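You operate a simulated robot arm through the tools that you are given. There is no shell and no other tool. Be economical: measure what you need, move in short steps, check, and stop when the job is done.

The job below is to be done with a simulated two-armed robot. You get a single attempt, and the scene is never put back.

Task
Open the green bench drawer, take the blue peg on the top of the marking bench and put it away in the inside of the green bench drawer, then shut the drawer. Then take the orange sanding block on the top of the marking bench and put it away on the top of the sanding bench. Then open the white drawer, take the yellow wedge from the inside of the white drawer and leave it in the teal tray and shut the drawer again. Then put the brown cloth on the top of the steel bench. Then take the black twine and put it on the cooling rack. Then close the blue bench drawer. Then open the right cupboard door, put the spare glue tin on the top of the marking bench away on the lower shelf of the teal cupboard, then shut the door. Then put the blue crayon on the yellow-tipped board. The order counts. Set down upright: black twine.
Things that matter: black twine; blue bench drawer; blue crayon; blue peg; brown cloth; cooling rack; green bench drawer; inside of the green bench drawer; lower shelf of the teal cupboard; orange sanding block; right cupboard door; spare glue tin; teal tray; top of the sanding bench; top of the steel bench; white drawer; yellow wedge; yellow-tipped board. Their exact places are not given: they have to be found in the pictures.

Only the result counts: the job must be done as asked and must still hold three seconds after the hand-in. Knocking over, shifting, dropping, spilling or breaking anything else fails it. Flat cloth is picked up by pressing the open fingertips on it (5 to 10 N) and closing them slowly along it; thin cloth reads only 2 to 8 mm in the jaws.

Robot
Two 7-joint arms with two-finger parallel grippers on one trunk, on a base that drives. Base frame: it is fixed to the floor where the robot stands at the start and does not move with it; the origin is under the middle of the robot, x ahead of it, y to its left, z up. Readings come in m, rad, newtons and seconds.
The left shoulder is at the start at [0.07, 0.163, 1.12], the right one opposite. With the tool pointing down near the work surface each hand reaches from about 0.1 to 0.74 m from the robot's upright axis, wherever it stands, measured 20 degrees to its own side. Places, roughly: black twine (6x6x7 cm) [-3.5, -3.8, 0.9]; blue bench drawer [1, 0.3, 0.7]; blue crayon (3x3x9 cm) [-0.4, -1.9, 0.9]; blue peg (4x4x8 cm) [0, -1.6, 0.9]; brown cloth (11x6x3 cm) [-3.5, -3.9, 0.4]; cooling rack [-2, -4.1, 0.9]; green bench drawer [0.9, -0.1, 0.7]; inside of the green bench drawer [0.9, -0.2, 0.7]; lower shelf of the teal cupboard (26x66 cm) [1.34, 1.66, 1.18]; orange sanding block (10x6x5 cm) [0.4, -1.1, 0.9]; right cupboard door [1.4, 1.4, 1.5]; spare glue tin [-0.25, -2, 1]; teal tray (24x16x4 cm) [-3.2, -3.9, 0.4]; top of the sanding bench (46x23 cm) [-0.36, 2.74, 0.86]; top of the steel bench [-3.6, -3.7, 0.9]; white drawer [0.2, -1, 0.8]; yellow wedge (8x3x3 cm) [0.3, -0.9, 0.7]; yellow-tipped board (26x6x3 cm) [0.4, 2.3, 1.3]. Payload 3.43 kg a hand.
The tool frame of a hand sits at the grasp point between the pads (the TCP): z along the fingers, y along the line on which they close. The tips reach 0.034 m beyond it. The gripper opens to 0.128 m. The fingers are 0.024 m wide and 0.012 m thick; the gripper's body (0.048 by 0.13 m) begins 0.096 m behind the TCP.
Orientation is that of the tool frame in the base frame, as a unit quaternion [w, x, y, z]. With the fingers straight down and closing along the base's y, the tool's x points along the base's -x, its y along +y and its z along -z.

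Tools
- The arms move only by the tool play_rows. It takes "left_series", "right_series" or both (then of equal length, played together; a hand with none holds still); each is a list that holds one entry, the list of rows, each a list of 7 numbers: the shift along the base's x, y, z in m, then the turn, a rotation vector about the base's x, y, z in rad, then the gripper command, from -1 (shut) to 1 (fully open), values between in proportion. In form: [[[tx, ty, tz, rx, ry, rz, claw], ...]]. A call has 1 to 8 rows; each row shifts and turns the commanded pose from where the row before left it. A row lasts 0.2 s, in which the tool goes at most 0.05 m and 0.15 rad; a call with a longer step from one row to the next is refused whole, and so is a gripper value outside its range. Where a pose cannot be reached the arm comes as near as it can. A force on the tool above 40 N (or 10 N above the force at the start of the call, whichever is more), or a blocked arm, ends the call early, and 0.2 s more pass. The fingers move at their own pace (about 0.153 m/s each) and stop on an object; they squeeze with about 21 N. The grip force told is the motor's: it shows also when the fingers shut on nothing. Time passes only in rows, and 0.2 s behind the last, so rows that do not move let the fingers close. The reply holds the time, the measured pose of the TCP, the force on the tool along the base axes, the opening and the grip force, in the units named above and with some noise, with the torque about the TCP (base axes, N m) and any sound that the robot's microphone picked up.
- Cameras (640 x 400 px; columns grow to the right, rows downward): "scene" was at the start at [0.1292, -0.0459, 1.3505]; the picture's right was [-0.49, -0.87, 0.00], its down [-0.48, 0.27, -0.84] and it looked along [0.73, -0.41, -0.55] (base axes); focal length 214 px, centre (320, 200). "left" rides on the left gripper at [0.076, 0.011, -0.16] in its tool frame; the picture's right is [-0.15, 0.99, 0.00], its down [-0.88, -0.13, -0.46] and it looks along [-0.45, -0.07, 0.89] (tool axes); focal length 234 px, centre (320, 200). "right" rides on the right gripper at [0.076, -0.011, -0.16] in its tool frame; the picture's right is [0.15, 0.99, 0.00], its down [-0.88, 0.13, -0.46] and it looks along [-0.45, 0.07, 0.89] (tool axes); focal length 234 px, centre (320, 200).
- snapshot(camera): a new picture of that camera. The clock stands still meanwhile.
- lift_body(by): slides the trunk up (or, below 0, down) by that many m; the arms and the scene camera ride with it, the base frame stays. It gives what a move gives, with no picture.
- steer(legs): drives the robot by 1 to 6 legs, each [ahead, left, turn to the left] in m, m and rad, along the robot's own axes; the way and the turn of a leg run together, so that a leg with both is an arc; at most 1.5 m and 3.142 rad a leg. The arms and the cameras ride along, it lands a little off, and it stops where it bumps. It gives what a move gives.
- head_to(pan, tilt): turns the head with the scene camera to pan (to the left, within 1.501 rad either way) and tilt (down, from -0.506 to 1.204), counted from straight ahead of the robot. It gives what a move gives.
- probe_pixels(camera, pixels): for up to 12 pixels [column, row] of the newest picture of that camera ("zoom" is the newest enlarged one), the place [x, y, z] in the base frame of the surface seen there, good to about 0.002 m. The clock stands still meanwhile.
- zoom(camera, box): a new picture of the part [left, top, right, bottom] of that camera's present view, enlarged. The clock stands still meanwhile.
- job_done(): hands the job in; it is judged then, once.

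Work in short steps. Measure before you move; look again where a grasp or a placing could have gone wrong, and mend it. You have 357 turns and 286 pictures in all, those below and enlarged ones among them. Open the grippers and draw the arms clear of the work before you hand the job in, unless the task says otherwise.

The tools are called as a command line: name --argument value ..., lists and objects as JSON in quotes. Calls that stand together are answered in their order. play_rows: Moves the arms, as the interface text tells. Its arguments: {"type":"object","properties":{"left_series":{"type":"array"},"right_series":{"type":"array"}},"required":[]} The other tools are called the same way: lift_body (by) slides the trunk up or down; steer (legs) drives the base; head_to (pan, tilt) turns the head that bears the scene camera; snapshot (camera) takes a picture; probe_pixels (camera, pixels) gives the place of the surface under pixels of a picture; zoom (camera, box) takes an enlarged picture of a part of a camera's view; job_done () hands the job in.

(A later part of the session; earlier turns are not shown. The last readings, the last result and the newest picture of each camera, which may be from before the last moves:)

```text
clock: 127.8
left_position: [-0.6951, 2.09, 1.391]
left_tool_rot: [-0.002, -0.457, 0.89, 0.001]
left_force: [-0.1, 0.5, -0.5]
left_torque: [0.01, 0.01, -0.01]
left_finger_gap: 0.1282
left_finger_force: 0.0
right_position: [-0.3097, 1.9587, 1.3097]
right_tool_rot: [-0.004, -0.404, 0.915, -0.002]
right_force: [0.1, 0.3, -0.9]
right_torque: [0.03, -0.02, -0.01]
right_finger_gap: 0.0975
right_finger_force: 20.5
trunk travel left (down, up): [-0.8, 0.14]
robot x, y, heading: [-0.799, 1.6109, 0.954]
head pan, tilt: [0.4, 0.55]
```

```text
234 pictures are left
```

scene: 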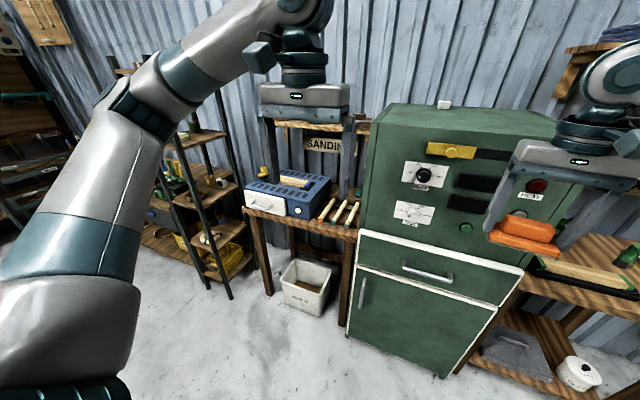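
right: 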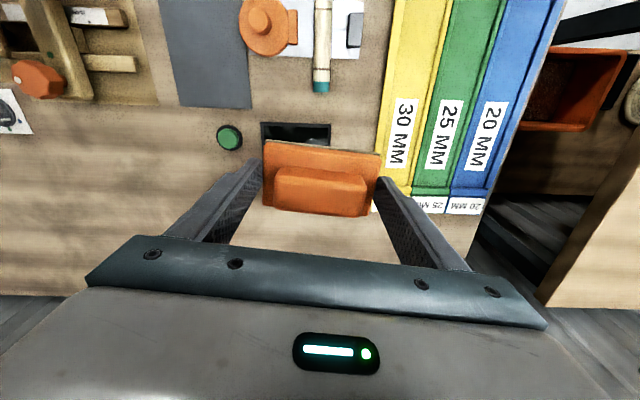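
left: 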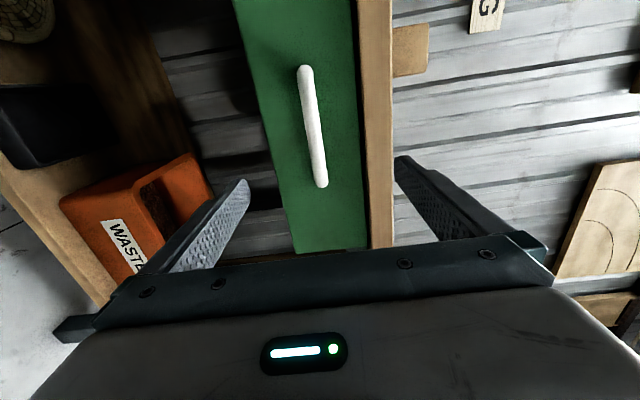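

I probe the rack, bench top and rods to plan where to stand and where to put the block.

zoom --camera "scene" --box '[220, 140, 400, 260]'

probe_pixels --camera "scene" --pixels '[[230, 297], [195, 270], [268, 290], [345, 338], [320, 228], [355, 232], [350, 215], [326, 208], [352, 204], [345, 192], [247, 207], [290, 216]]'

```text
3.33 times, centred on (310, 200) of scene
```

zoom: 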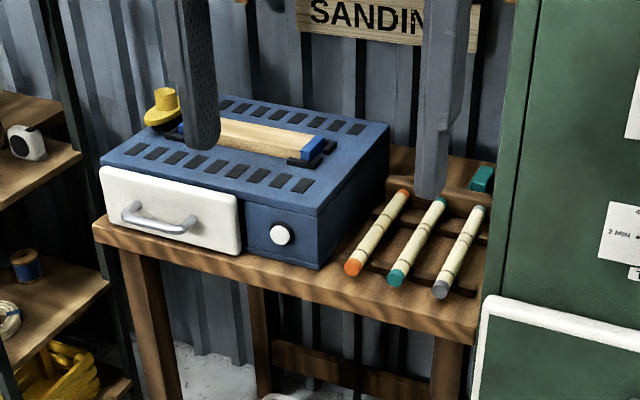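

```text
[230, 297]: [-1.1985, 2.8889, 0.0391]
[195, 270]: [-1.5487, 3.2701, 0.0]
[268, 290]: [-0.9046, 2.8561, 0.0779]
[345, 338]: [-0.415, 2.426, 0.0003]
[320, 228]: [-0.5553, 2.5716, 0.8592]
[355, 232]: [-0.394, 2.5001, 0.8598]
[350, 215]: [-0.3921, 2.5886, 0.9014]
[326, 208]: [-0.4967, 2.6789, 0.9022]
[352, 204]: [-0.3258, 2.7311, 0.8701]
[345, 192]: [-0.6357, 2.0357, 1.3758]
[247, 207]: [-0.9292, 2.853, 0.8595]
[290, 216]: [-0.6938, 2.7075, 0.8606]
```

The free area seems to be behind the rods (l≈2.05, u≈-1.9). I move left 0.41 and ahead 0.3 for a look from above.

steer --legs '[[0, 0.41, 0], [0.3, 0, 0]]'

head_to --pan -0.1 --tilt 0.7

snapshot --camera "scene"

```text
clock: 132.0
left_position: [-0.8466, 2.5722, 1.3912]
left_tool_rot: [-0.001, -0.46, 0.888, 0.003]
left_force: [-0.4, 0.1, 0.1]
left_torque: [-0.03, 0.02, -0.03]
left_finger_gap: 0.128
left_finger_force: 0.1
right_position: [-0.4629, 2.4411, 1.3112]
right_tool_rot: [-0.004, -0.408, 0.913, -0.002]
right_force: [-2.7, -4.9, -0.1]
right_torque: [-0.18, 0.08, -0.21]
right_finger_gap: 0.0986
right_finger_force: 21.4
trunk travel left (down, up): [-0.8, 0.14]
robot x, y, heading: [-0.948, 2.0976, 0.949]
head pan, tilt: [0.4, 0.55]
```

```text
clock: 132.9
left_position: [-0.8475, 2.5726, 1.391]
left_tool_rot: [-0.002, -0.46, 0.888, 0.003]
left_force: [-0.4, 0.6, -0.4]
left_torque: [-0.02, 0.0, -0.04]
left_finger_gap: 0.1282
left_finger_force: 0.1
right_position: [-0.4616, 2.4415, 1.3121]
right_tool_rot: [-0.005, -0.408, 0.913, -0.003]
right_force: [-0.8, -2.3, -1.1]
right_torque: [-0.03, 0.04, -0.07]
right_finger_gap: 0.0988
right_finger_force: 21.4
trunk travel left (down, up): [-0.8, 0.14]
robot x, y, heading: [-0.9515, 2.0953, 0.956]
head pan, tilt: [-0.099, 0.7]
```

```text
232 pictures are left
```

scene: 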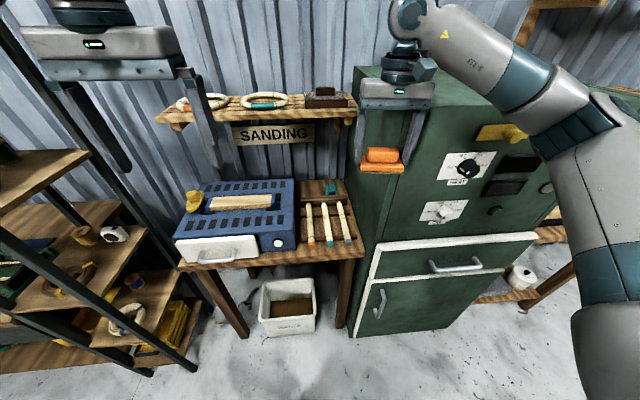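

The right hand reads a few newtons: it may be touching the green machine. I back off straight and check the block.

steer --legs '[[-0.12, 0, 0]]'

snapshot --camera "right"

snapshot --camera "scene"

```text
clock: 134.1
left_position: [-0.9158, 2.4777, 1.3905]
left_tool_rot: [-0.002, -0.46, 0.888, 0.002]
left_force: [0.1, 0.9, -0.2]
left_torque: [0.0, -0.02, 0.03]
left_finger_gap: 0.128
left_finger_force: 0.1
right_position: [-0.5317, 2.3465, 1.31]
right_tool_rot: [-0.006, -0.408, 0.913, -0.002]
right_force: [0.6, -0.6, -0.4]
right_torque: [-0.02, -0.01, 0.02]
right_finger_gap: 0.0988
right_finger_force: 21.1
trunk travel left (down, up): [-0.8, 0.14]
robot x, y, heading: [-1.0198, 1.9976, 0.956]
head pan, tilt: [-0.099, 0.7]
```

```text
231 pictures are left
```

right: 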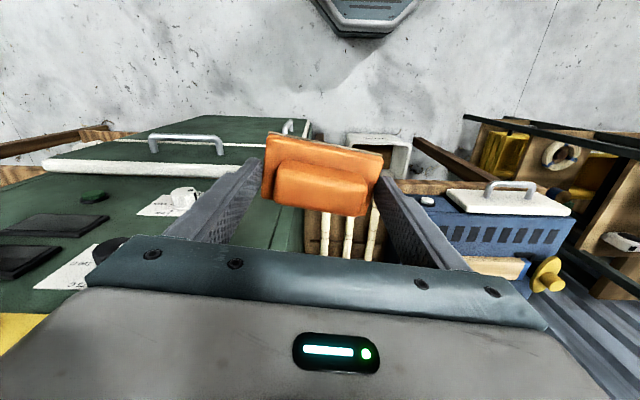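

```text
230 pictures are left
```

scene: 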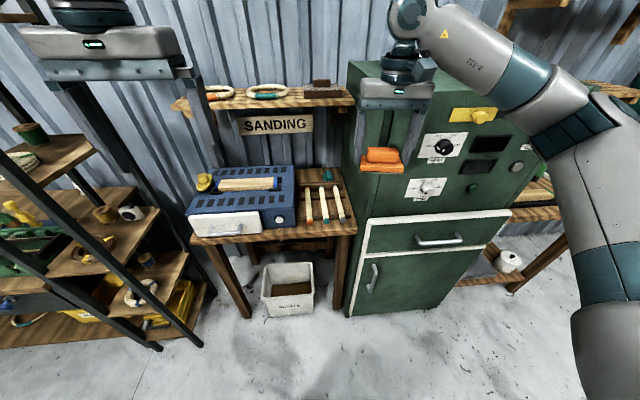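

The block is still held, slightly yawed. I zoom on the bench space behind the rods.

zoom --camera "scene" --box '[180, 150, 380, 260]'

probe_pixels --camera "scene" --pixels '[[318, 175], [328, 173], [345, 180], [300, 177], [322, 187], [306, 190], [336, 188], [345, 225], [330, 100], [345, 105], [340, 222], [310, 178]]'

```text
3.20 times, centred on (280, 205) of scene
```

zoom: 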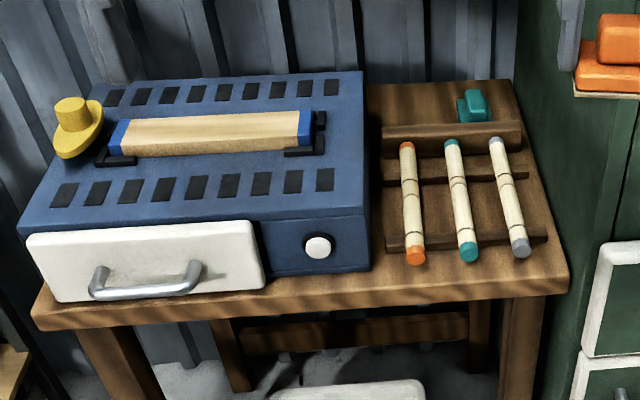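

```text
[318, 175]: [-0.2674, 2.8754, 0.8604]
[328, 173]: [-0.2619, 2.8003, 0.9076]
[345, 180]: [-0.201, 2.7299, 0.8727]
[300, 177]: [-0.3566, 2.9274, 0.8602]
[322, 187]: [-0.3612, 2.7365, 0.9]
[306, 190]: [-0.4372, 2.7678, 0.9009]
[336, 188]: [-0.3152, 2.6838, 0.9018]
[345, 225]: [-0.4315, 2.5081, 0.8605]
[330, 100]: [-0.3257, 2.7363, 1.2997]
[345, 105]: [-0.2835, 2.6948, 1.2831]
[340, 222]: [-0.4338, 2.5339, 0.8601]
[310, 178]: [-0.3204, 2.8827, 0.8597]
```

Behind the rods' back bar there is free room (u≈-1.94, l≈2.17), but the shelf (z≈1.28, front l≈2.03) overhangs it. I measure the hand's height above the TCP.

probe_pixels --camera "scene" --pixels '[[405, 5], [395, 20], [425, 70], [395, 85], [415, 15], [455, 35], [500, 70], [308, 221], [325, 219], [309, 225], [310, 214], [330, 232]]'

zoom --camera "scene" --box '[290, 160, 370, 240]'

```text
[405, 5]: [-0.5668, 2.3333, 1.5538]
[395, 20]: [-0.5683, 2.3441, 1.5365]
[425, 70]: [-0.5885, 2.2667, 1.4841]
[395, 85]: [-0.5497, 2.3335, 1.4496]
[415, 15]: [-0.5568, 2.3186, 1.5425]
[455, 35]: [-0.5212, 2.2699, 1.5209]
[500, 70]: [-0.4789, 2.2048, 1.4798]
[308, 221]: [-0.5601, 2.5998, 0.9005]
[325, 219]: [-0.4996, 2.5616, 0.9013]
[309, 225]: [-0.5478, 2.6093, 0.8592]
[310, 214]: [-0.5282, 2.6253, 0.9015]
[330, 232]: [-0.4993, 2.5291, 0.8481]
```

```text
5.00 times, centred on (330, 200) of scene
```

zoom: 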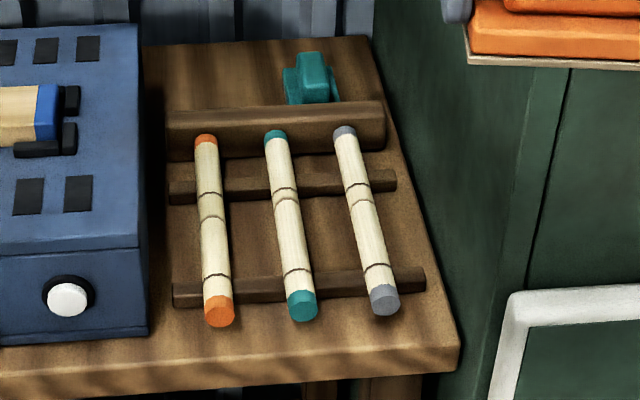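

probe_pixels --camera "zoom" --pixels '[[160, 55], [200, 45], [260, 42], [200, 108], [260, 106], [200, 102], [240, 85], [310, 60], [288, 85], [330, 85], [340, 95], [145, 80]]'

```text
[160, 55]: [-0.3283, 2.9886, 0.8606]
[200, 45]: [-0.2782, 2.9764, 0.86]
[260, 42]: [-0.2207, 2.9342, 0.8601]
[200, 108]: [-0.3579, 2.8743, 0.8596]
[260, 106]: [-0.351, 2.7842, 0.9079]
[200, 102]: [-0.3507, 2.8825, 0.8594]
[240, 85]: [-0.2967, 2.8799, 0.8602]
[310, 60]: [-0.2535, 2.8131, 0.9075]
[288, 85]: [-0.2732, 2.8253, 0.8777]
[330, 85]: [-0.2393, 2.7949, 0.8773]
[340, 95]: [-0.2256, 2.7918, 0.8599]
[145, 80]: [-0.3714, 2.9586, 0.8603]
```

The cleanest way is to re-grip the block across its handle with a tilted hand, because the spot behind the rods lies under a shelf and the grip along the long side is too wide. I look at the top of the green machine as a possible staging place.

lift_body --by 0.14

head_to --pan -0.4 --tilt 0.5

snapshot --camera "scene"

```text
clock: 135.8
left_position: [-0.916, 2.475, 1.5312]
left_tool_rot: [-0.002, -0.459, 0.888, 0.002]
left_force: [-0.5, -0.1, 0.0]
left_torque: [-0.01, -0.02, -0.01]
left_finger_gap: 0.128
left_finger_force: 0.0
right_position: [-0.531, 2.3458, 1.4504]
right_tool_rot: [-0.004, -0.408, 0.913, -0.003]
right_force: [0.0, -0.1, -1.7]
right_torque: [-0.02, 0.01, 0.01]
right_finger_gap: 0.0986
right_finger_force: 21.4
trunk travel left (down, up): [-0.94, 0.0]
robot x, y, heading: [-1.0205, 2.0001, 0.958]
head pan, tilt: [-0.099, 0.7]
```

```text
clock: 136.6
left_position: [-0.9168, 2.4758, 1.5309]
left_tool_rot: [-0.001, -0.459, 0.888, 0.002]
left_force: [-0.1, -1.3, -0.5]
left_torque: [-0.04, 0.03, 0.02]
left_finger_gap: 0.1279
left_finger_force: 0.1
right_position: [-0.5326, 2.3458, 1.4503]
right_tool_rot: [-0.005, -0.408, 0.913, -0.002]
right_force: [0.9, -0.4, -1.5]
right_torque: [0.01, 0.0, 0.0]
right_finger_gap: 0.0988
right_finger_force: 20.6
trunk travel left (down, up): [-0.94, 0.0]
robot x, y, heading: [-1.0149, 2.0005, 0.959]
head pan, tilt: [-0.4, 0.499]
```

```text
227 pictures are left
```

scene: 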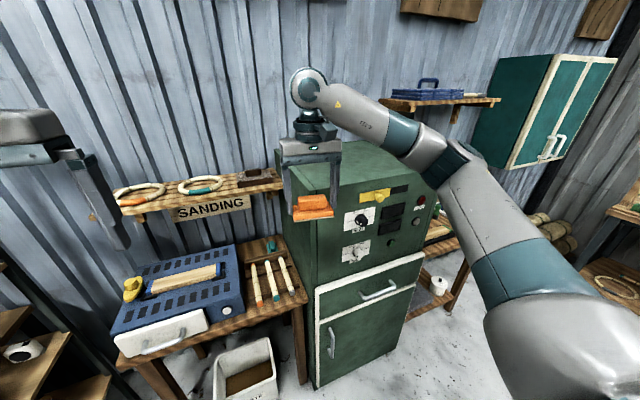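

The machine's top (z≈1.385) looks free at its front-left. I raise the right hand and turn it 90° so the block's long side will point to the wall.

play_rows --right_series '[[[0, 0, 0.03, 0, 0, 0.148, -1], [0, 0, 0.03, 0, 0, 0.148, -1], [0, 0, 0, 0, 0, 0.148, -1], [0, 0, 0, 0, 0, 0.148, -1], [0, 0, 0, 0, 0, 0.148, -1], [0, 0, 0, 0, 0, 0.148, -1], [0, 0, 0, 0, 0, 0.148, -1], [0, 0, 0, 0, 0, 0.148, -1]]]'

play_rows --right_series '[[[0, 0, 0, 0, 0, 0.148, -1], [0, 0, 0, 0, 0, 0.148, -1], [0, 0, 0, 0, 0, 0.148, -1], [0, 0, 0, 0, 0, 0.05, -1]]]'

steer --legs '[[0, -0.2, 0]]'

snapshot --camera "right"

snapshot --camera "scene"

```text
clock: 138.4
left_position: [-0.917, 2.4755, 1.5318]
left_tool_rot: [-0.002, -0.459, 0.888, 0.001]
left_force: [-0.2, 0.2, -0.3]
left_torque: [0.03, 0.03, -0.01]
left_finger_gap: 0.1281
left_finger_force: 0.0
right_position: [-0.5442, 2.3392, 1.5066]
right_tool_rot: [0.002, 0.848, -0.531, 0.003]
right_force: [0.3, 0.1, -0.9]
right_torque: [-0.02, 0.01, -0.04]
right_finger_gap: 0.0984
right_finger_force: 21.1
right hand out of reach, approached as far as the arm can: row 8
trunk travel left (down, up): [-0.94, 0.0]
robot x, y, heading: [-1.0177, 1.9984, 0.957]
head pan, tilt: [-0.4, 0.499]
```

```text
clock: 139.4
left_position: [-0.9158, 2.4748, 1.5315]
left_tool_rot: [0.0, -0.459, 0.888, 0.002]
left_force: [-0.5, 0.1, -0.1]
left_torque: [-0.02, 0.01, -0.04]
left_finger_gap: 0.1278
left_finger_force: 0.0
right_position: [-0.6631, 2.2849, 1.4719]
right_tool_rot: [0.001, 0.952, -0.307, 0.004]
right_force: [0.5, 0.2, -1.4]
right_torque: [0.0, 0.03, -0.01]
right_finger_gap: 0.0987
right_finger_force: 20.9
right hand out of reach, approached as far as the arm can: row 1, 2, 3, 4
trunk travel left (down, up): [-0.94, 0.0]
robot x, y, heading: [-1.0192, 1.9976, 0.955]
head pan, tilt: [-0.4, 0.499]
```

```text
clock: 141.0
left_position: [-0.7575, 2.3623, 1.5302]
left_tool_rot: [0.0, -0.459, 0.888, 0.001]
left_force: [0.7, 0.7, 0.7]
left_torque: [-0.05, -0.03, -0.03]
left_finger_gap: 0.1278
left_finger_force: 0.1
right_position: [-0.5037, 2.1701, 1.473]
right_tool_rot: [0.003, 0.952, -0.307, 0.007]
right_force: [0.0, 0.3, -0.3]
right_torque: [-0.05, -0.03, 0.03]
right_finger_gap: 0.0987
right_finger_force: 20.9
trunk travel left (down, up): [-0.94, 0.0]
robot x, y, heading: [-0.852, 1.8824, 0.951]
head pan, tilt: [-0.4, 0.499]
```

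```text
226 pictures are left
```

right: 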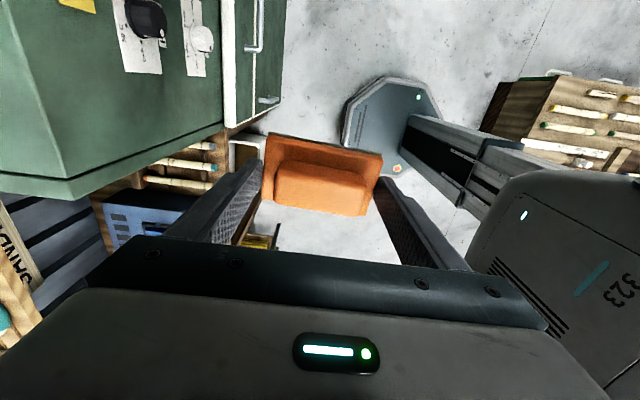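

```text
225 pictures are left
```

scene: 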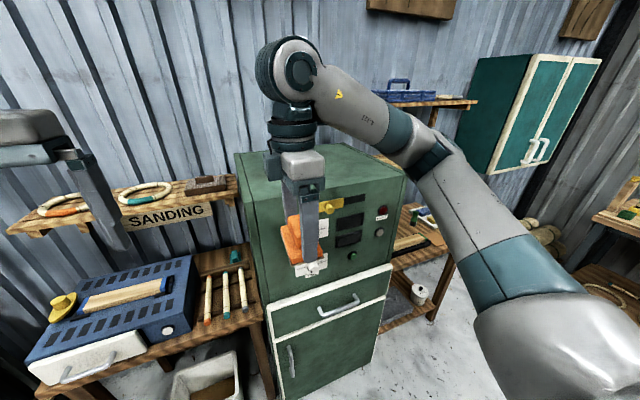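

The yaw is reached (tool y along -l) but position was limited by reach. I command a bit farther ahead to see whether the arm becomes free.

play_rows --right_series '[[[0.025, 0.035, 0, 0, 0, 0, -1], [0.02, 0.028, 0, 0, 0, 0, -1]]]'

```text
clock: 141.6
left_position: [-0.7562, 2.3619, 1.5312]
left_tool_rot: [-0.001, -0.46, 0.888, 0.0]
left_force: [-0.8, 0.1, -0.1]
left_torque: [-0.04, -0.03, 0.03]
left_finger_gap: 0.128
left_finger_force: 0.1
right_position: [-0.5135, 2.1965, 1.4597]
right_tool_rot: [0.002, 0.951, -0.309, 0.006]
right_force: [-0.2, 0.2, -1.8]
right_torque: [-0.02, -0.01, 0.01]
right_finger_gap: 0.0983
right_finger_force: 21.0
right hand out of reach, approached as far as the arm can: row 1, 2
trunk travel left (down, up): [-0.94, 0.0]
robot x, y, heading: [-0.8556, 1.8814, 0.953]
head pan, tilt: [-0.4, 0.499]
```

That direction hits the wrist limit; 1.18 rad of yaw was fine, and the left hand can take up the remaining 0.5. I turn back 0.5 rad.

play_rows --right_series '[[[0, 0, 0, 0, 0, -0.13, -1], [0, 0, 0, 0, 0, -0.13, -1], [0, 0, 0, 0, 0, -0.13, -1], [0, 0, 0, 0, 0, -0.13, -1], [0, 0, 0, 0, 0, 0, -1]]]'

snapshot --camera "scene"

```text
clock: 142.8
left_position: [-0.7528, 2.3601, 1.5303]
left_tool_rot: [-0.001, -0.46, 0.888, 0.003]
left_force: [-0.2, 0.4, -0.4]
left_torque: [0.01, 0.0, 0.01]
left_finger_gap: 0.1278
left_finger_force: 0.0
right_position: [-0.511, 2.1927, 1.4609]
right_tool_rot: [0.003, 0.84, -0.542, 0.005]
right_force: [-0.3, -0.6, -1.6]
right_torque: [0.02, -0.03, -0.04]
right_finger_gap: 0.0984
right_finger_force: 20.8
trunk travel left (down, up): [-0.94, 0.0]
robot x, y, heading: [-0.8551, 1.8849, 0.954]
head pan, tilt: [-0.4, 0.499]
```

```text
224 pictures are left
```

scene: 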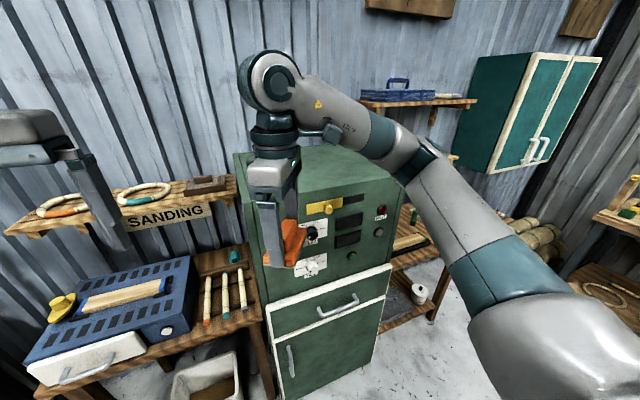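

I check the machine top's extent, then raise and move over it.

probe_pixels --camera "scene" --pixels '[[315, 165], [345, 155], [395, 180], [320, 190], [330, 148], [370, 165], [240, 155], [300, 195], [404, 180]]'

play_rows --right_series '[[[0, 0, 0.03, 0, 0, 0, -1], [0, 0, 0.02, 0, 0, 0, -1]]]'

```text
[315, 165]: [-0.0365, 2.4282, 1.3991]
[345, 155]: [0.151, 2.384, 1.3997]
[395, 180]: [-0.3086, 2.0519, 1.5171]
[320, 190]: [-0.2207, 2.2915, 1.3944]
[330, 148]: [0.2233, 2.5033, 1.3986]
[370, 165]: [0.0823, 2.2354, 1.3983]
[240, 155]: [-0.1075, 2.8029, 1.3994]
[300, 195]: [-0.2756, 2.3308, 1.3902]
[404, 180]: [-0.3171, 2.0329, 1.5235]
```

```text
clock: 143.4
left_position: [-0.7535, 2.3588, 1.5324]
left_tool_rot: [-0.001, -0.459, 0.888, 0.002]
left_force: [-0.1, 0.4, -0.1]
left_torque: [0.05, -0.03, -0.02]
left_finger_gap: 0.1279
left_finger_force: 0.1
right_position: [-0.5108, 2.1911, 1.5118]
right_tool_rot: [0.002, 0.84, -0.542, 0.005]
right_force: [-0.5, -0.6, -1.3]
right_torque: [0.01, -0.03, -0.01]
right_finger_gap: 0.0984
right_finger_force: 21.1
trunk travel left (down, up): [-0.94, 0.0]
robot x, y, heading: [-0.8549, 1.8827, 0.952]
head pan, tilt: [-0.4, 0.499]
```

The top is at z≈1.399. I drive so the block is over u≈-1.58, l≈1.80.

steer --legs '[[0, -0.11, 0], [0.32, 0, 0]]'

snapshot --camera "right"

head_to --pan -0.2 --tilt 0.6

snapshot --camera "scene"

```text
clock: 146.3
left_position: [-0.4791, 2.5525, 1.5331]
left_tool_rot: [0.0, -0.46, 0.888, 0.002]
left_force: [-0.7, 0.2, -0.1]
left_torque: [0.03, -0.04, 0.03]
left_finger_gap: 0.1278
left_finger_force: 0.1
right_position: [-0.2366, 2.3864, 1.511]
right_tool_rot: [0.002, 0.84, -0.543, 0.004]
right_force: [-0.1, 0.4, -0.9]
right_torque: [0.03, 0.01, 0.02]
right_finger_gap: 0.098
right_finger_force: 20.6
trunk travel left (down, up): [-0.94, 0.0]
robot x, y, heading: [-0.5803, 2.0791, 0.949]
head pan, tilt: [-0.4, 0.499]
```

```text
223 pictures are left
```

right: 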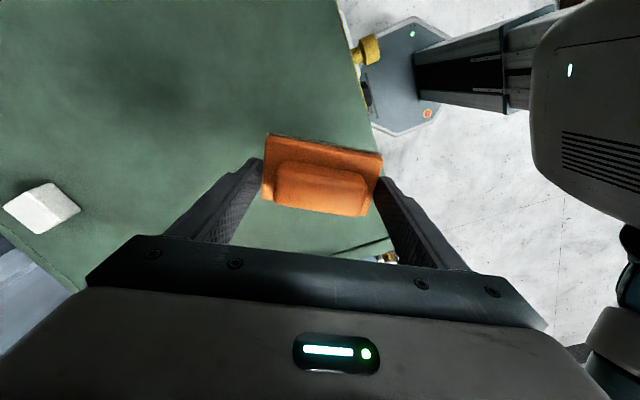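

```text
clock: 147.1
left_position: [-0.4785, 2.5551, 1.5312]
left_tool_rot: [-0.001, -0.459, 0.888, 0.002]
left_force: [0.0, -0.1, -0.1]
left_torque: [0.02, -0.02, -0.01]
left_finger_gap: 0.1281
left_finger_force: 0.0
right_position: [-0.2348, 2.389, 1.5099]
right_tool_rot: [0.002, 0.84, -0.542, 0.004]
right_force: [0.3, -0.7, -1.1]
right_torque: [0.0, -0.01, -0.02]
right_finger_gap: 0.0981
right_finger_force: 21.1
trunk travel left (down, up): [-0.94, 0.0]
robot x, y, heading: [-0.5845, 2.077, 0.955]
head pan, tilt: [-0.201, 0.6]
```

```text
222 pictures are left
```

scene: 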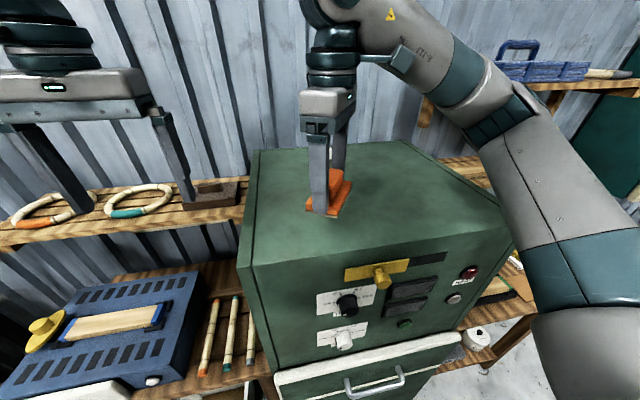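

The block is over the machine top. I go 3 cm further in and lower until contact.

play_rows --right_series '[[[0.0175, 0.0244, 0, 0, 0, 0, -1], [0, 0, -0.03, 0, 0, 0, -1], [0, 0, -0.025, 0, 0, 0, -1], [0, 0, -0.005, 0, 0, 0, -1], [0, 0, -0.005, 0, 0, 0, -1], [0, 0, -0.003, 0, 0, 0, -1]]]'

```text
clock: 148.5
left_position: [-0.4786, 2.5563, 1.5321]
left_tool_rot: [-0.001, -0.459, 0.888, 0.003]
left_force: [-0.3, 0.4, 0.7]
left_torque: [0.01, -0.02, 0.02]
left_finger_gap: 0.1277
left_finger_force: 0.1
right_position: [-0.2174, 2.4135, 1.4425]
right_tool_rot: [0.001, 0.84, -0.543, 0.003]
right_force: [1.1, 0.1, 3.7]
right_torque: [0.19, 0.09, -0.09]
right_finger_gap: 0.0979
right_finger_force: 21.4
trunk travel left (down, up): [-0.94, 0.0]
robot x, y, heading: [-0.5778, 2.0776, 0.956]
head pan, tilt: [-0.201, 0.6]
```

Contact starts (3.7 N). I release and raise the hand.

play_rows --right_series '[[[0, 0, -0.001, 0, 0, 0, -1], [0, 0, 0, 0, 0, 0, 0.7], [0, 0, 0, 0, 0, 0, 1], [0, 0, 0, 0, 0, 0, 1], [0, 0, 0.04, 0, 0, 0, 1], [0, 0, 0.05, 0, 0, 0, 1], [0, 0, 0.04, 0, 0, 0, 1]]]'

snapshot --camera "right"

zoom --camera "scene" --box '[230, 120, 430, 260]'

```text
clock: 150.1
left_position: [-0.4788, 2.5554, 1.5308]
left_tool_rot: [0.0, -0.46, 0.888, 0.004]
left_force: [0.0, -0.6, 0.1]
left_torque: [0.01, 0.03, -0.01]
left_finger_gap: 0.128
left_finger_force: 0.1
right_position: [-0.2184, 2.4129, 1.5692]
right_tool_rot: [0.001, 0.84, -0.542, 0.003]
right_force: [0.4, 0.9, -0.2]
right_torque: [0.01, 0.01, 0.02]
right_finger_gap: 0.1281
right_finger_force: 0.0
trunk travel left (down, up): [-0.94, 0.0]
robot x, y, heading: [-0.5786, 2.0753, 0.958]
head pan, tilt: [-0.201, 0.6]
```

```text
221 pictures are left
```

right: 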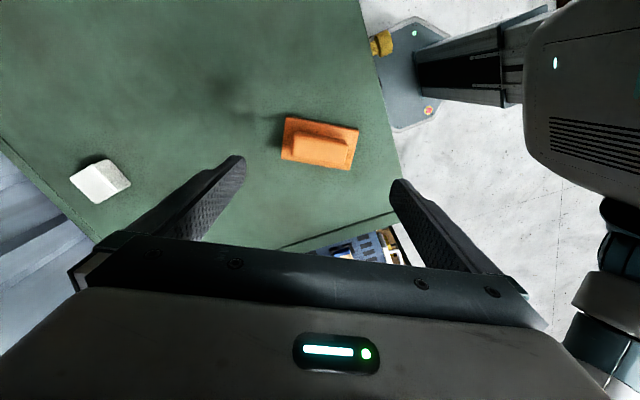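

```text
2.86 times, centred on (330, 190) of scene
```

zoom: 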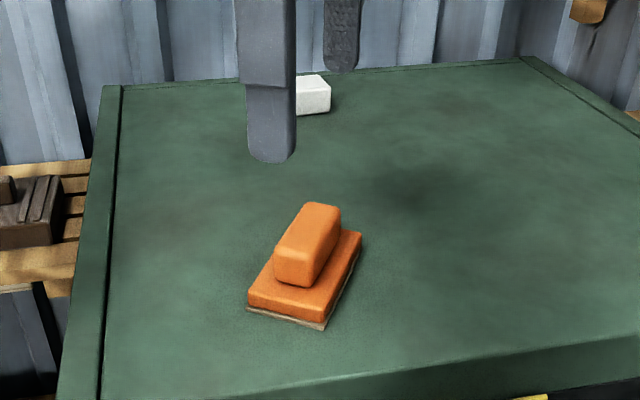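

The block rests on the machine top. I probe its handle edges and corners for the left-hand grasp.

probe_pixels --camera "right" --pixels '[[287, 120], [284, 157], [357, 130], [350, 167], [294, 140], [296, 155], [344, 150], [346, 162], [320, 148], [320, 158]]'

```text
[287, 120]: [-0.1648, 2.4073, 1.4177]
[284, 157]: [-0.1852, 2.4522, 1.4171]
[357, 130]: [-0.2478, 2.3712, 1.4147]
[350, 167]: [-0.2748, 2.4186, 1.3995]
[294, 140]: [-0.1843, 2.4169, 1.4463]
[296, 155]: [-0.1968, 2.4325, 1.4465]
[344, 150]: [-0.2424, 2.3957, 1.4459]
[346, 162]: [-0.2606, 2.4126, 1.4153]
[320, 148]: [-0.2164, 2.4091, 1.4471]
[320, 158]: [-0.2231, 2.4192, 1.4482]
```

Handle centre (-0.22,2.413), long axis at 0.41 rad, handle top z 1.447, base top 1.417. I retract and unwind the right arm first.

play_rows --right_series '[[[0.001, -0.046, 0, 0, 0, -0.1475, 1], [0.001, -0.046, 0, 0, 0, -0.1475, 1], [0.001, -0.046, 0, 0, 0, -0.1475, 1], [0.001, -0.046, 0, 0, 0, -0.1475, 1], [0.001, -0.046, 0, 0, 0, -0.1475, 1], [0.001, -0.046, 0, 0, 0, -0.1475, 1], [0.001, -0.046, 0, 0, 0, -0.1475, 1], [0.001, -0.046, 0, 0, 0, -0.1475, 1]]]'

snapshot --camera "scene"

```text
clock: 151.9
left_position: [-0.4795, 2.5511, 1.5328]
left_tool_rot: [-0.001, -0.46, 0.888, 0.004]
left_force: [-0.6, -0.4, 0.3]
left_torque: [0.07, -0.04, -0.02]
left_finger_gap: 0.1278
left_finger_force: 0.1
right_position: [-0.2077, 2.042, 1.5684]
right_tool_rot: [-0.003, -0.396, 0.918, 0.0]
right_force: [4.6, 4.8, 0.8]
right_torque: [0.2, -0.18, 0.51]
right_finger_gap: 0.1277
right_finger_force: 0.0
trunk travel left (down, up): [-0.94, 0.0]
robot x, y, heading: [-0.5816, 2.0733, 0.953]
head pan, tilt: [-0.201, 0.6]
```

```text
219 pictures are left
```

scene: 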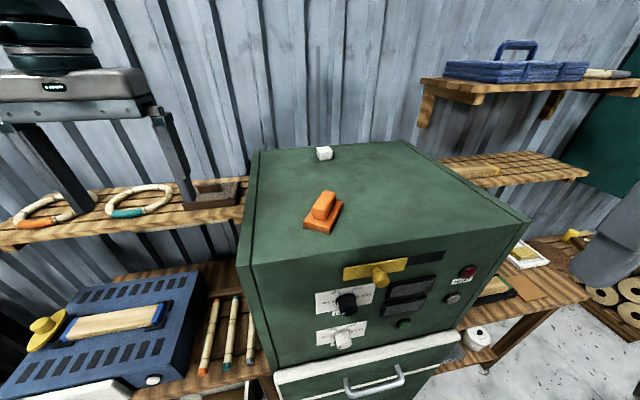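

The right hand reads about 6.6 N, perhaps touching its own arm; I shift it 5 cm forward again.

play_rows --right_series '[[[0.029, 0.0405, 0, 0, 0, 0, 1], [0, 0, 0, 0, 0, 0, 1]]]'

snapshot --camera "right"

```text
clock: 152.5
left_position: [-0.4774, 2.5559, 1.5329]
left_tool_rot: [-0.001, -0.459, 0.888, 0.002]
left_force: [-0.3, -0.3, -0.2]
left_torque: [0.02, 0.01, -0.02]
left_finger_gap: 0.1279
left_finger_force: 0.0
right_position: [-0.1791, 2.0866, 1.5698]
right_tool_rot: [-0.004, -0.396, 0.918, -0.002]
right_force: [-0.6, -0.3, 0.2]
right_torque: [0.06, 0.0, 0.01]
right_finger_gap: 0.128
right_finger_force: 0.0
trunk travel left (down, up): [-0.94, 0.0]
robot x, y, heading: [-0.5816, 2.0811, 0.955]
head pan, tilt: [-0.201, 0.6]
```

```text
218 pictures are left
```

right: 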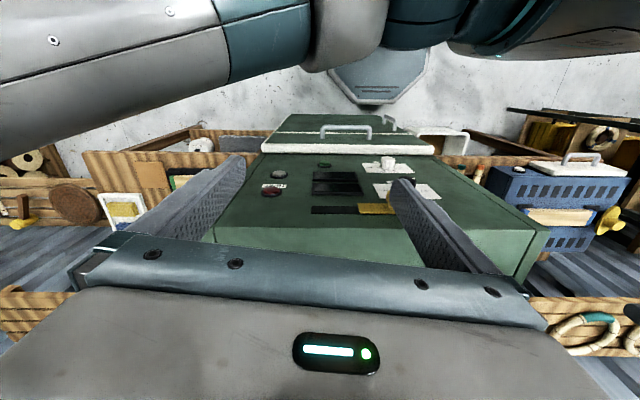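

The right hand is free. I move the robot right 0.25 and back 0.1 so the left hand can reach the block comfortably, then yaw the left hand -0.545.

steer --legs '[[-0.1, 0, 0], [0, -0.25, 0]]'

play_rows --left_series '[[[0, 0, 0.02, 0, 0, -0.136, 1], [0, 0, 0.02, 0, 0, -0.136, 1], [0, 0, 0.02, 0, 0, -0.136, 1], [0, 0, 0, 0, 0, -0.137, 1]]]'

play_rows --left_series '[[[0, 0, 0, 0.0559, -0.1284, 0, 1], [0, 0, 0, 0.0559, -0.1284, 0, 1], [0, 0, 0, 0.0559, -0.1284, 0, 1], [0, 0, 0, 0.0559, -0.1284, 0, 1], [0, 0, 0, 0.0557, -0.128, 0, 1]]]'

snapshot --camera "scene"

```text
clock: 155.1
left_position: [-0.3361, 2.3336, 1.531]
left_tool_rot: [-0.001, -0.463, 0.887, 0.0]
left_force: [-0.6, 0.8, -0.2]
left_torque: [-0.05, -0.07, -0.01]
left_finger_gap: 0.1279
left_finger_force: 0.0
right_position: [-0.036, 1.8672, 1.572]
right_tool_rot: [-0.003, -0.4, 0.917, -0.004]
right_force: [0.0, 0.5, 0.8]
right_torque: [-0.01, -0.03, 0.01]
right_finger_gap: 0.1281
right_finger_force: 0.1
trunk travel left (down, up): [-0.94, 0.0]
robot x, y, heading: [-0.4375, 1.852, 0.955]
head pan, tilt: [-0.201, 0.6]
```

```text
clock: 156.1
left_position: [-0.3331, 2.3301, 1.5907]
left_tool_rot: [-0.001, -0.205, 0.979, 0.003]
left_force: [-0.1, -0.7, -0.2]
left_torque: [-0.03, 0.02, -0.03]
left_finger_gap: 0.128
left_finger_force: 0.0
right_position: [-0.0294, 1.863, 1.5691]
right_tool_rot: [-0.005, -0.399, 0.917, -0.002]
right_force: [-0.9, 0.5, -0.8]
right_torque: [-0.03, 0.02, 0.03]
right_finger_gap: 0.1282
right_finger_force: 0.0
trunk travel left (down, up): [-0.94, 0.0]
robot x, y, heading: [-0.4315, 1.8523, 0.963]
head pan, tilt: [-0.201, 0.6]
```

```text
clock: 157.3
left_position: [-0.3353, 2.3305, 1.5916]
left_tool_rot: [0.337, -0.194, 0.918, 0.072]
left_force: [0.4, -0.8, 0.0]
left_torque: [0.01, 0.0, 0.0]
left_finger_gap: 0.1282
left_finger_force: 0.1
right_position: [-0.032, 1.8611, 1.5709]
right_tool_rot: [-0.004, -0.4, 0.916, -0.003]
right_force: [-0.1, 0.2, 0.4]
right_torque: [0.0, -0.01, 0.02]
right_finger_gap: 0.1278
right_finger_force: 0.1
trunk travel left (down, up): [-0.94, 0.0]
robot x, y, heading: [-0.4328, 1.8509, 0.956]
head pan, tilt: [-0.201, 0.6]
```

```text
217 pictures are left
```

scene: 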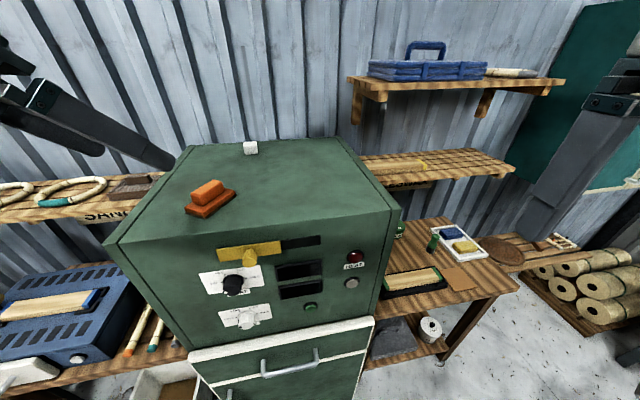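

The tilt is reached. I move over the block and look with the left camera.

play_rows --left_series '[[[0.033, 0.025, 0, 0, 0, 0, 0.2], [0.033, 0.025, 0, 0, 0, 0, 0.2], [0.032, 0.025, 0, 0, 0, 0, 0.2], [0, 0, -0.04, 0, 0, 0, 0.2], [0, 0, -0.03, 0, 0, 0, 0.2]]]'

snapshot --camera "left"

zoom --camera "scene" --box '[110, 80, 310, 240]'

```text
clock: 158.5
left_position: [-0.236, 2.4051, 1.5201]
left_tool_rot: [0.336, -0.195, 0.919, 0.07]
left_force: [-0.4, -0.3, 0.0]
left_torque: [0.0, -0.04, 0.0]
left_finger_gap: 0.077
left_finger_force: 0.0
right_position: [-0.0318, 1.8647, 1.5695]
right_tool_rot: [-0.004, -0.399, 0.917, -0.003]
right_force: [0.6, 0.1, -0.7]
right_torque: [0.01, -0.02, 0.01]
right_finger_gap: 0.1282
right_finger_force: 0.1
trunk travel left (down, up): [-0.94, 0.0]
robot x, y, heading: [-0.431, 1.853, 0.958]
head pan, tilt: [-0.201, 0.6]
```

```text
216 pictures are left
```

left: 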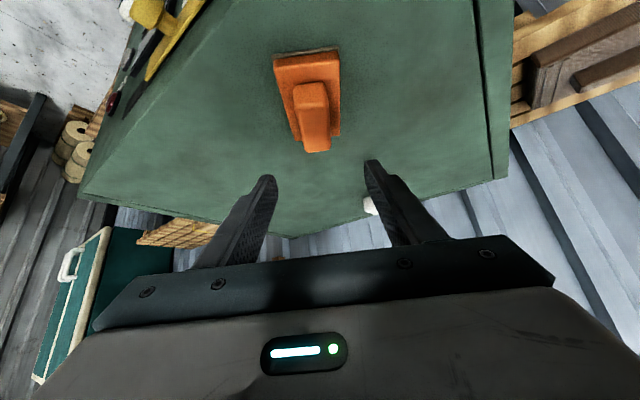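

```text
2.50 times, centred on (210, 160) of scene
```

zoom: 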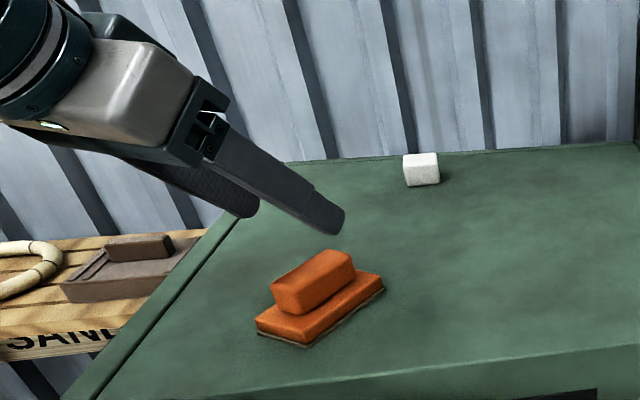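

I probe the handle's sides to check lateral centring before descending.

probe_pixels --camera "left" --pixels '[[299, 120], [327, 115], [312, 95], [316, 130], [304, 147], [330, 143]]'

```text
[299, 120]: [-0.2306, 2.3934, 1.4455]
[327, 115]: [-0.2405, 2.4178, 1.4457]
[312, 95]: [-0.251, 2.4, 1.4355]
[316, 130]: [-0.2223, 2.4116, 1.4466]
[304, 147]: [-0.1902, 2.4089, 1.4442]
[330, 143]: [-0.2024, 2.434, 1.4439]
```

Alignment is good; I descend 0.063 and close.

play_rows --left_series '[[[0, 0, -0.03, 0, 0, 0, 0.2], [0, 0, -0.025, 0, 0, 0, 0.2], [0, 0, -0.008, 0, 0, 0, 0.2], [0, 0, 0, 0, 0, 0, -1], [0, 0, 0, 0, 0, 0, -1], [0, 0, 0, 0, 0, 0, -1]]]'

snapshot --camera "left"

zoom --camera "scene" --box '[110, 80, 310, 240]'

```text
clock: 159.9
left_position: [-0.2361, 2.4055, 1.4582]
left_tool_rot: [0.336, -0.194, 0.919, 0.071]
left_force: [-0.4, 0.7, -0.3]
left_torque: [0.04, -0.04, 0.06]
left_finger_gap: 0.0294
left_finger_force: 21.3
right_position: [-0.0307, 1.8639, 1.5703]
right_tool_rot: [-0.004, -0.4, 0.916, -0.003]
right_force: [0.6, 0.4, 0.1]
right_torque: [0.0, -0.01, 0.0]
right_finger_gap: 0.1281
right_finger_force: 0.0
trunk travel left (down, up): [-0.94, 0.0]
robot x, y, heading: [-0.4304, 1.8504, 0.958]
head pan, tilt: [-0.201, 0.6]
```

```text
214 pictures are left
```

left: 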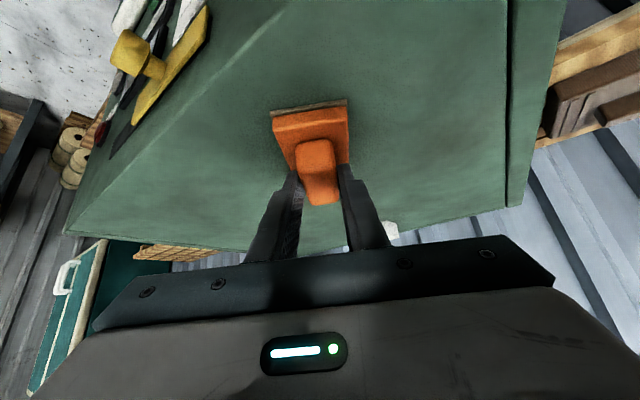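

```text
2.50 times, centred on (210, 160) of scene
```

zoom: 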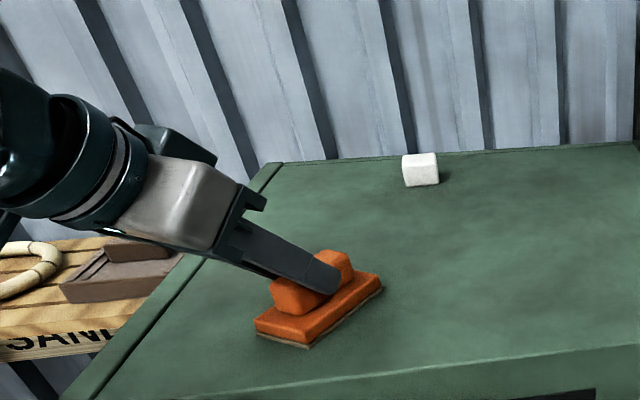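

The handle is gripped (gap 0.029). I lift it and measure the sander's top for clearance.

play_rows --left_series '[[[0, 0, 0.03, 0, 0, 0, -1], [0, 0, 0.04, 0, 0, 0, -1], [0, 0, 0.02, 0, 0, 0, -1]]]'

probe_pixels --camera "scene" --pixels '[[100, 285], [120, 275], [60, 320], [100, 320], [40, 300], [125, 205], [60, 345]]'

snapshot --camera "left"

```text
clock: 160.7
left_position: [-0.2358, 2.4047, 1.5494]
left_tool_rot: [0.335, -0.195, 0.919, 0.071]
left_force: [0.4, -0.4, -0.5]
left_torque: [-0.01, 0.02, 0.0]
left_finger_gap: 0.0294
left_finger_force: 20.6
right_position: [-0.0315, 1.863, 1.5709]
right_tool_rot: [-0.005, -0.4, 0.917, -0.003]
right_force: [-0.1, -0.5, 0.4]
right_torque: [0.01, -0.01, 0.0]
right_finger_gap: 0.128
right_finger_force: 0.0
trunk travel left (down, up): [-0.94, 0.0]
robot x, y, heading: [-0.4291, 1.8493, 0.963]
head pan, tilt: [-0.201, 0.6]
```

```text
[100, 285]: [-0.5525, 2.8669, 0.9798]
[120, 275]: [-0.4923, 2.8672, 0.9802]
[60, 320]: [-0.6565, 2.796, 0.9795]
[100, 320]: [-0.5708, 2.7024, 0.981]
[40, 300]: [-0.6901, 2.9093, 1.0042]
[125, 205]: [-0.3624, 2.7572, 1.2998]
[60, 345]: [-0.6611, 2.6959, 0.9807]
```

```text
212 pictures are left
```

left: 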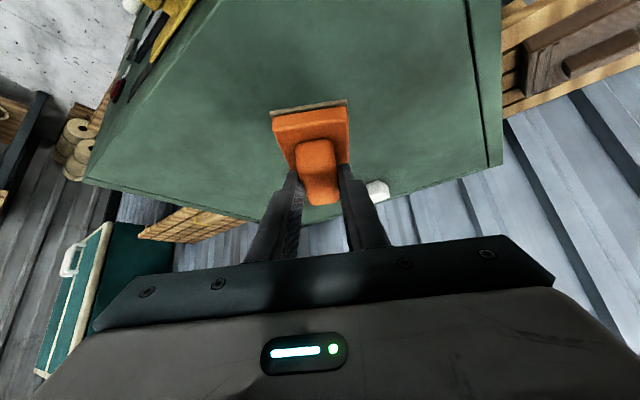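

The sander's top is at 0.98. I back off 0.3, shift left 0.35, and yaw the block to point at the wall.

steer --legs '[[-0.3, 0, 0], [0, 0.35, 0]]'

play_rows --left_series '[[[0, 0, 0, 0, 0, 0.141, -1], [0, 0, 0, 0, 0, 0.141, -1], [0, 0, 0, 0, 0, 0.141, -1], [0, 0, 0, 0, 0, 0.141, -1]]]'

lift_body --by -0.3

head_to --pan 0.1 --tilt 0.6

snapshot --camera "scene"

```text
clock: 164.6
left_position: [-0.6768, 2.3577, 1.5486]
left_tool_rot: [0.335, -0.187, 0.921, 0.068]
left_force: [0.3, 0.6, -1.2]
left_torque: [-0.03, -0.01, 0.02]
left_finger_gap: 0.0293
left_finger_force: 21.4
right_position: [-0.4812, 1.8123, 1.5701]
right_tool_rot: [-0.005, -0.393, 0.92, -0.001]
right_force: [0.3, -0.4, -0.7]
right_torque: [0.03, 0.04, 0.0]
right_finger_gap: 0.1281
right_finger_force: 0.0
trunk travel left (down, up): [-0.94, 0.0]
robot x, y, heading: [-0.89, 1.8061, 0.945]
head pan, tilt: [-0.201, 0.6]
```

```text
clock: 165.6
left_position: [-0.6815, 2.3585, 1.548]
left_tool_rot: [0.303, -0.437, 0.832, 0.159]
left_force: [0.2, -0.9, -1.3]
left_torque: [0.02, -0.02, -0.01]
left_finger_gap: 0.0294
left_finger_force: 20.8
right_position: [-0.4857, 1.8142, 1.5687]
right_tool_rot: [-0.003, -0.392, 0.92, -0.003]
right_force: [1.1, 0.9, 0.0]
right_torque: [-0.01, 0.0, 0.03]
right_finger_gap: 0.128
right_finger_force: 0.0
trunk travel left (down, up): [-0.94, 0.0]
robot x, y, heading: [-0.8885, 1.8058, 0.943]
head pan, tilt: [-0.201, 0.6]
```

```text
clock: 168.6
left_position: [-0.6811, 2.3582, 1.2472]
left_tool_rot: [0.304, -0.436, 0.832, 0.159]
left_force: [-0.5, -0.3, -0.7]
left_torque: [-0.02, -0.05, 0.02]
left_finger_gap: 0.0294
left_finger_force: 21.2
right_position: [-0.485, 1.8131, 1.2697]
right_tool_rot: [-0.005, -0.393, 0.92, -0.003]
right_force: [0.0, 0.9, 0.5]
right_torque: [0.0, -0.01, 0.04]
right_finger_gap: 0.1281
right_finger_force: 0.2
trunk travel left (down, up): [-0.64, 0.3]
robot x, y, heading: [-0.8831, 1.8091, 0.943]
head pan, tilt: [-0.201, 0.6]
```

```text
clock: 169.4
left_position: [-0.6808, 2.359, 1.2484]
left_tool_rot: [0.304, -0.436, 0.832, 0.159]
left_force: [-0.2, -0.6, -1.1]
left_torque: [0.0, 0.01, -0.03]
left_finger_gap: 0.0296
left_finger_force: 21.3
right_position: [-0.4842, 1.814, 1.2701]
right_tool_rot: [-0.004, -0.393, 0.92, -0.003]
right_force: [-0.1, 0.2, 0.5]
right_torque: [0.02, 0.0, -0.01]
right_finger_gap: 0.1282
right_finger_force: 0.1
trunk travel left (down, up): [-0.64, 0.3]
robot x, y, heading: [-0.8865, 1.8064, 0.944]
head pan, tilt: [0.099, 0.6]
```

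```text
211 pictures are left
```

scene: 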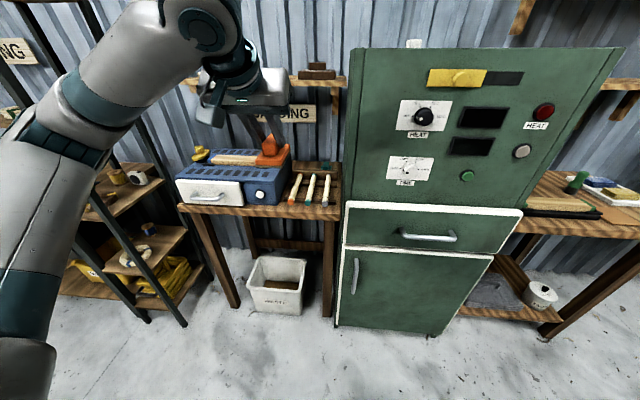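

I lower the hand to z≈1.02 and extend it, checking the elbow's place relative to the rack.

play_rows --left_series '[[[0.029, 0.0405, 0, 0, 0, 0, -1], [0.029, 0.0405, 0, 0, 0, 0, -1], [0.029, 0.0405, -0.0, 0, 0, 0, -1], [0.012, 0.016, -0.04, 0, 0, 0, -1], [0, 0, -0.05, 0, 0, 0, -1], [0, 0, -0.05, 0, 0, 0, -1], [0, 0, -0.05, 0, 0, 0, -1], [-0.01, 0.007, -0.035, 0, 0, 0, -1]]]'

snapshot --camera "scene"

```text
clock: 171.2
left_position: [-0.5922, 2.5053, 1.0274]
left_tool_rot: [0.305, -0.436, 0.831, 0.159]
left_force: [-0.4, -0.1, -0.2]
left_torque: [0.0, 0.04, -0.04]
left_finger_gap: 0.0292
left_finger_force: 20.9
right_position: [-0.4848, 1.8149, 1.2707]
right_tool_rot: [-0.004, -0.392, 0.92, -0.003]
right_force: [0.2, -0.6, 0.2]
right_torque: [0.0, -0.03, 0.0]
right_finger_gap: 0.1279
right_finger_force: 0.0
trunk travel left (down, up): [-0.64, 0.3]
robot x, y, heading: [-0.8844, 1.8075, 0.942]
head pan, tilt: [0.099, 0.6]
```

```text
210 pictures are left
```

scene: 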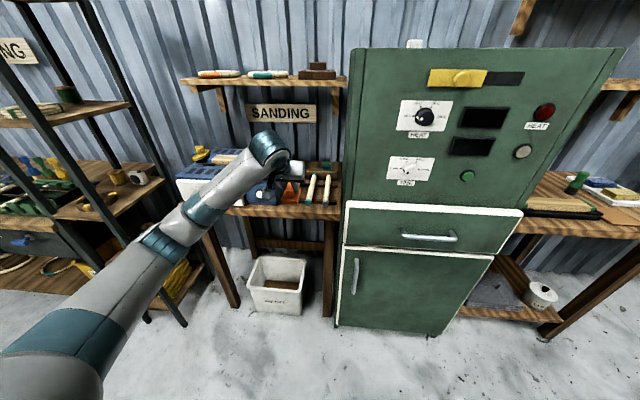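

I probe the forearm's height along its length, since it will pass over the sander (top 0.98–1.0).

probe_pixels --camera "scene" --pixels '[[268, 150], [235, 185], [205, 205], [165, 240], [120, 285], [245, 200], [210, 225], [180, 260]]'

```text
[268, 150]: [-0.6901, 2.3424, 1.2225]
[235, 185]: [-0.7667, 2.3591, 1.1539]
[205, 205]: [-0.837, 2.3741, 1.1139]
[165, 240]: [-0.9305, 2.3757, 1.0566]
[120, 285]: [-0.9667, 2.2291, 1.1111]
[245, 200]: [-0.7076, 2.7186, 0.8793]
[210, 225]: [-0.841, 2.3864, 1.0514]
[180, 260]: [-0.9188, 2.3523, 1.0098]
```

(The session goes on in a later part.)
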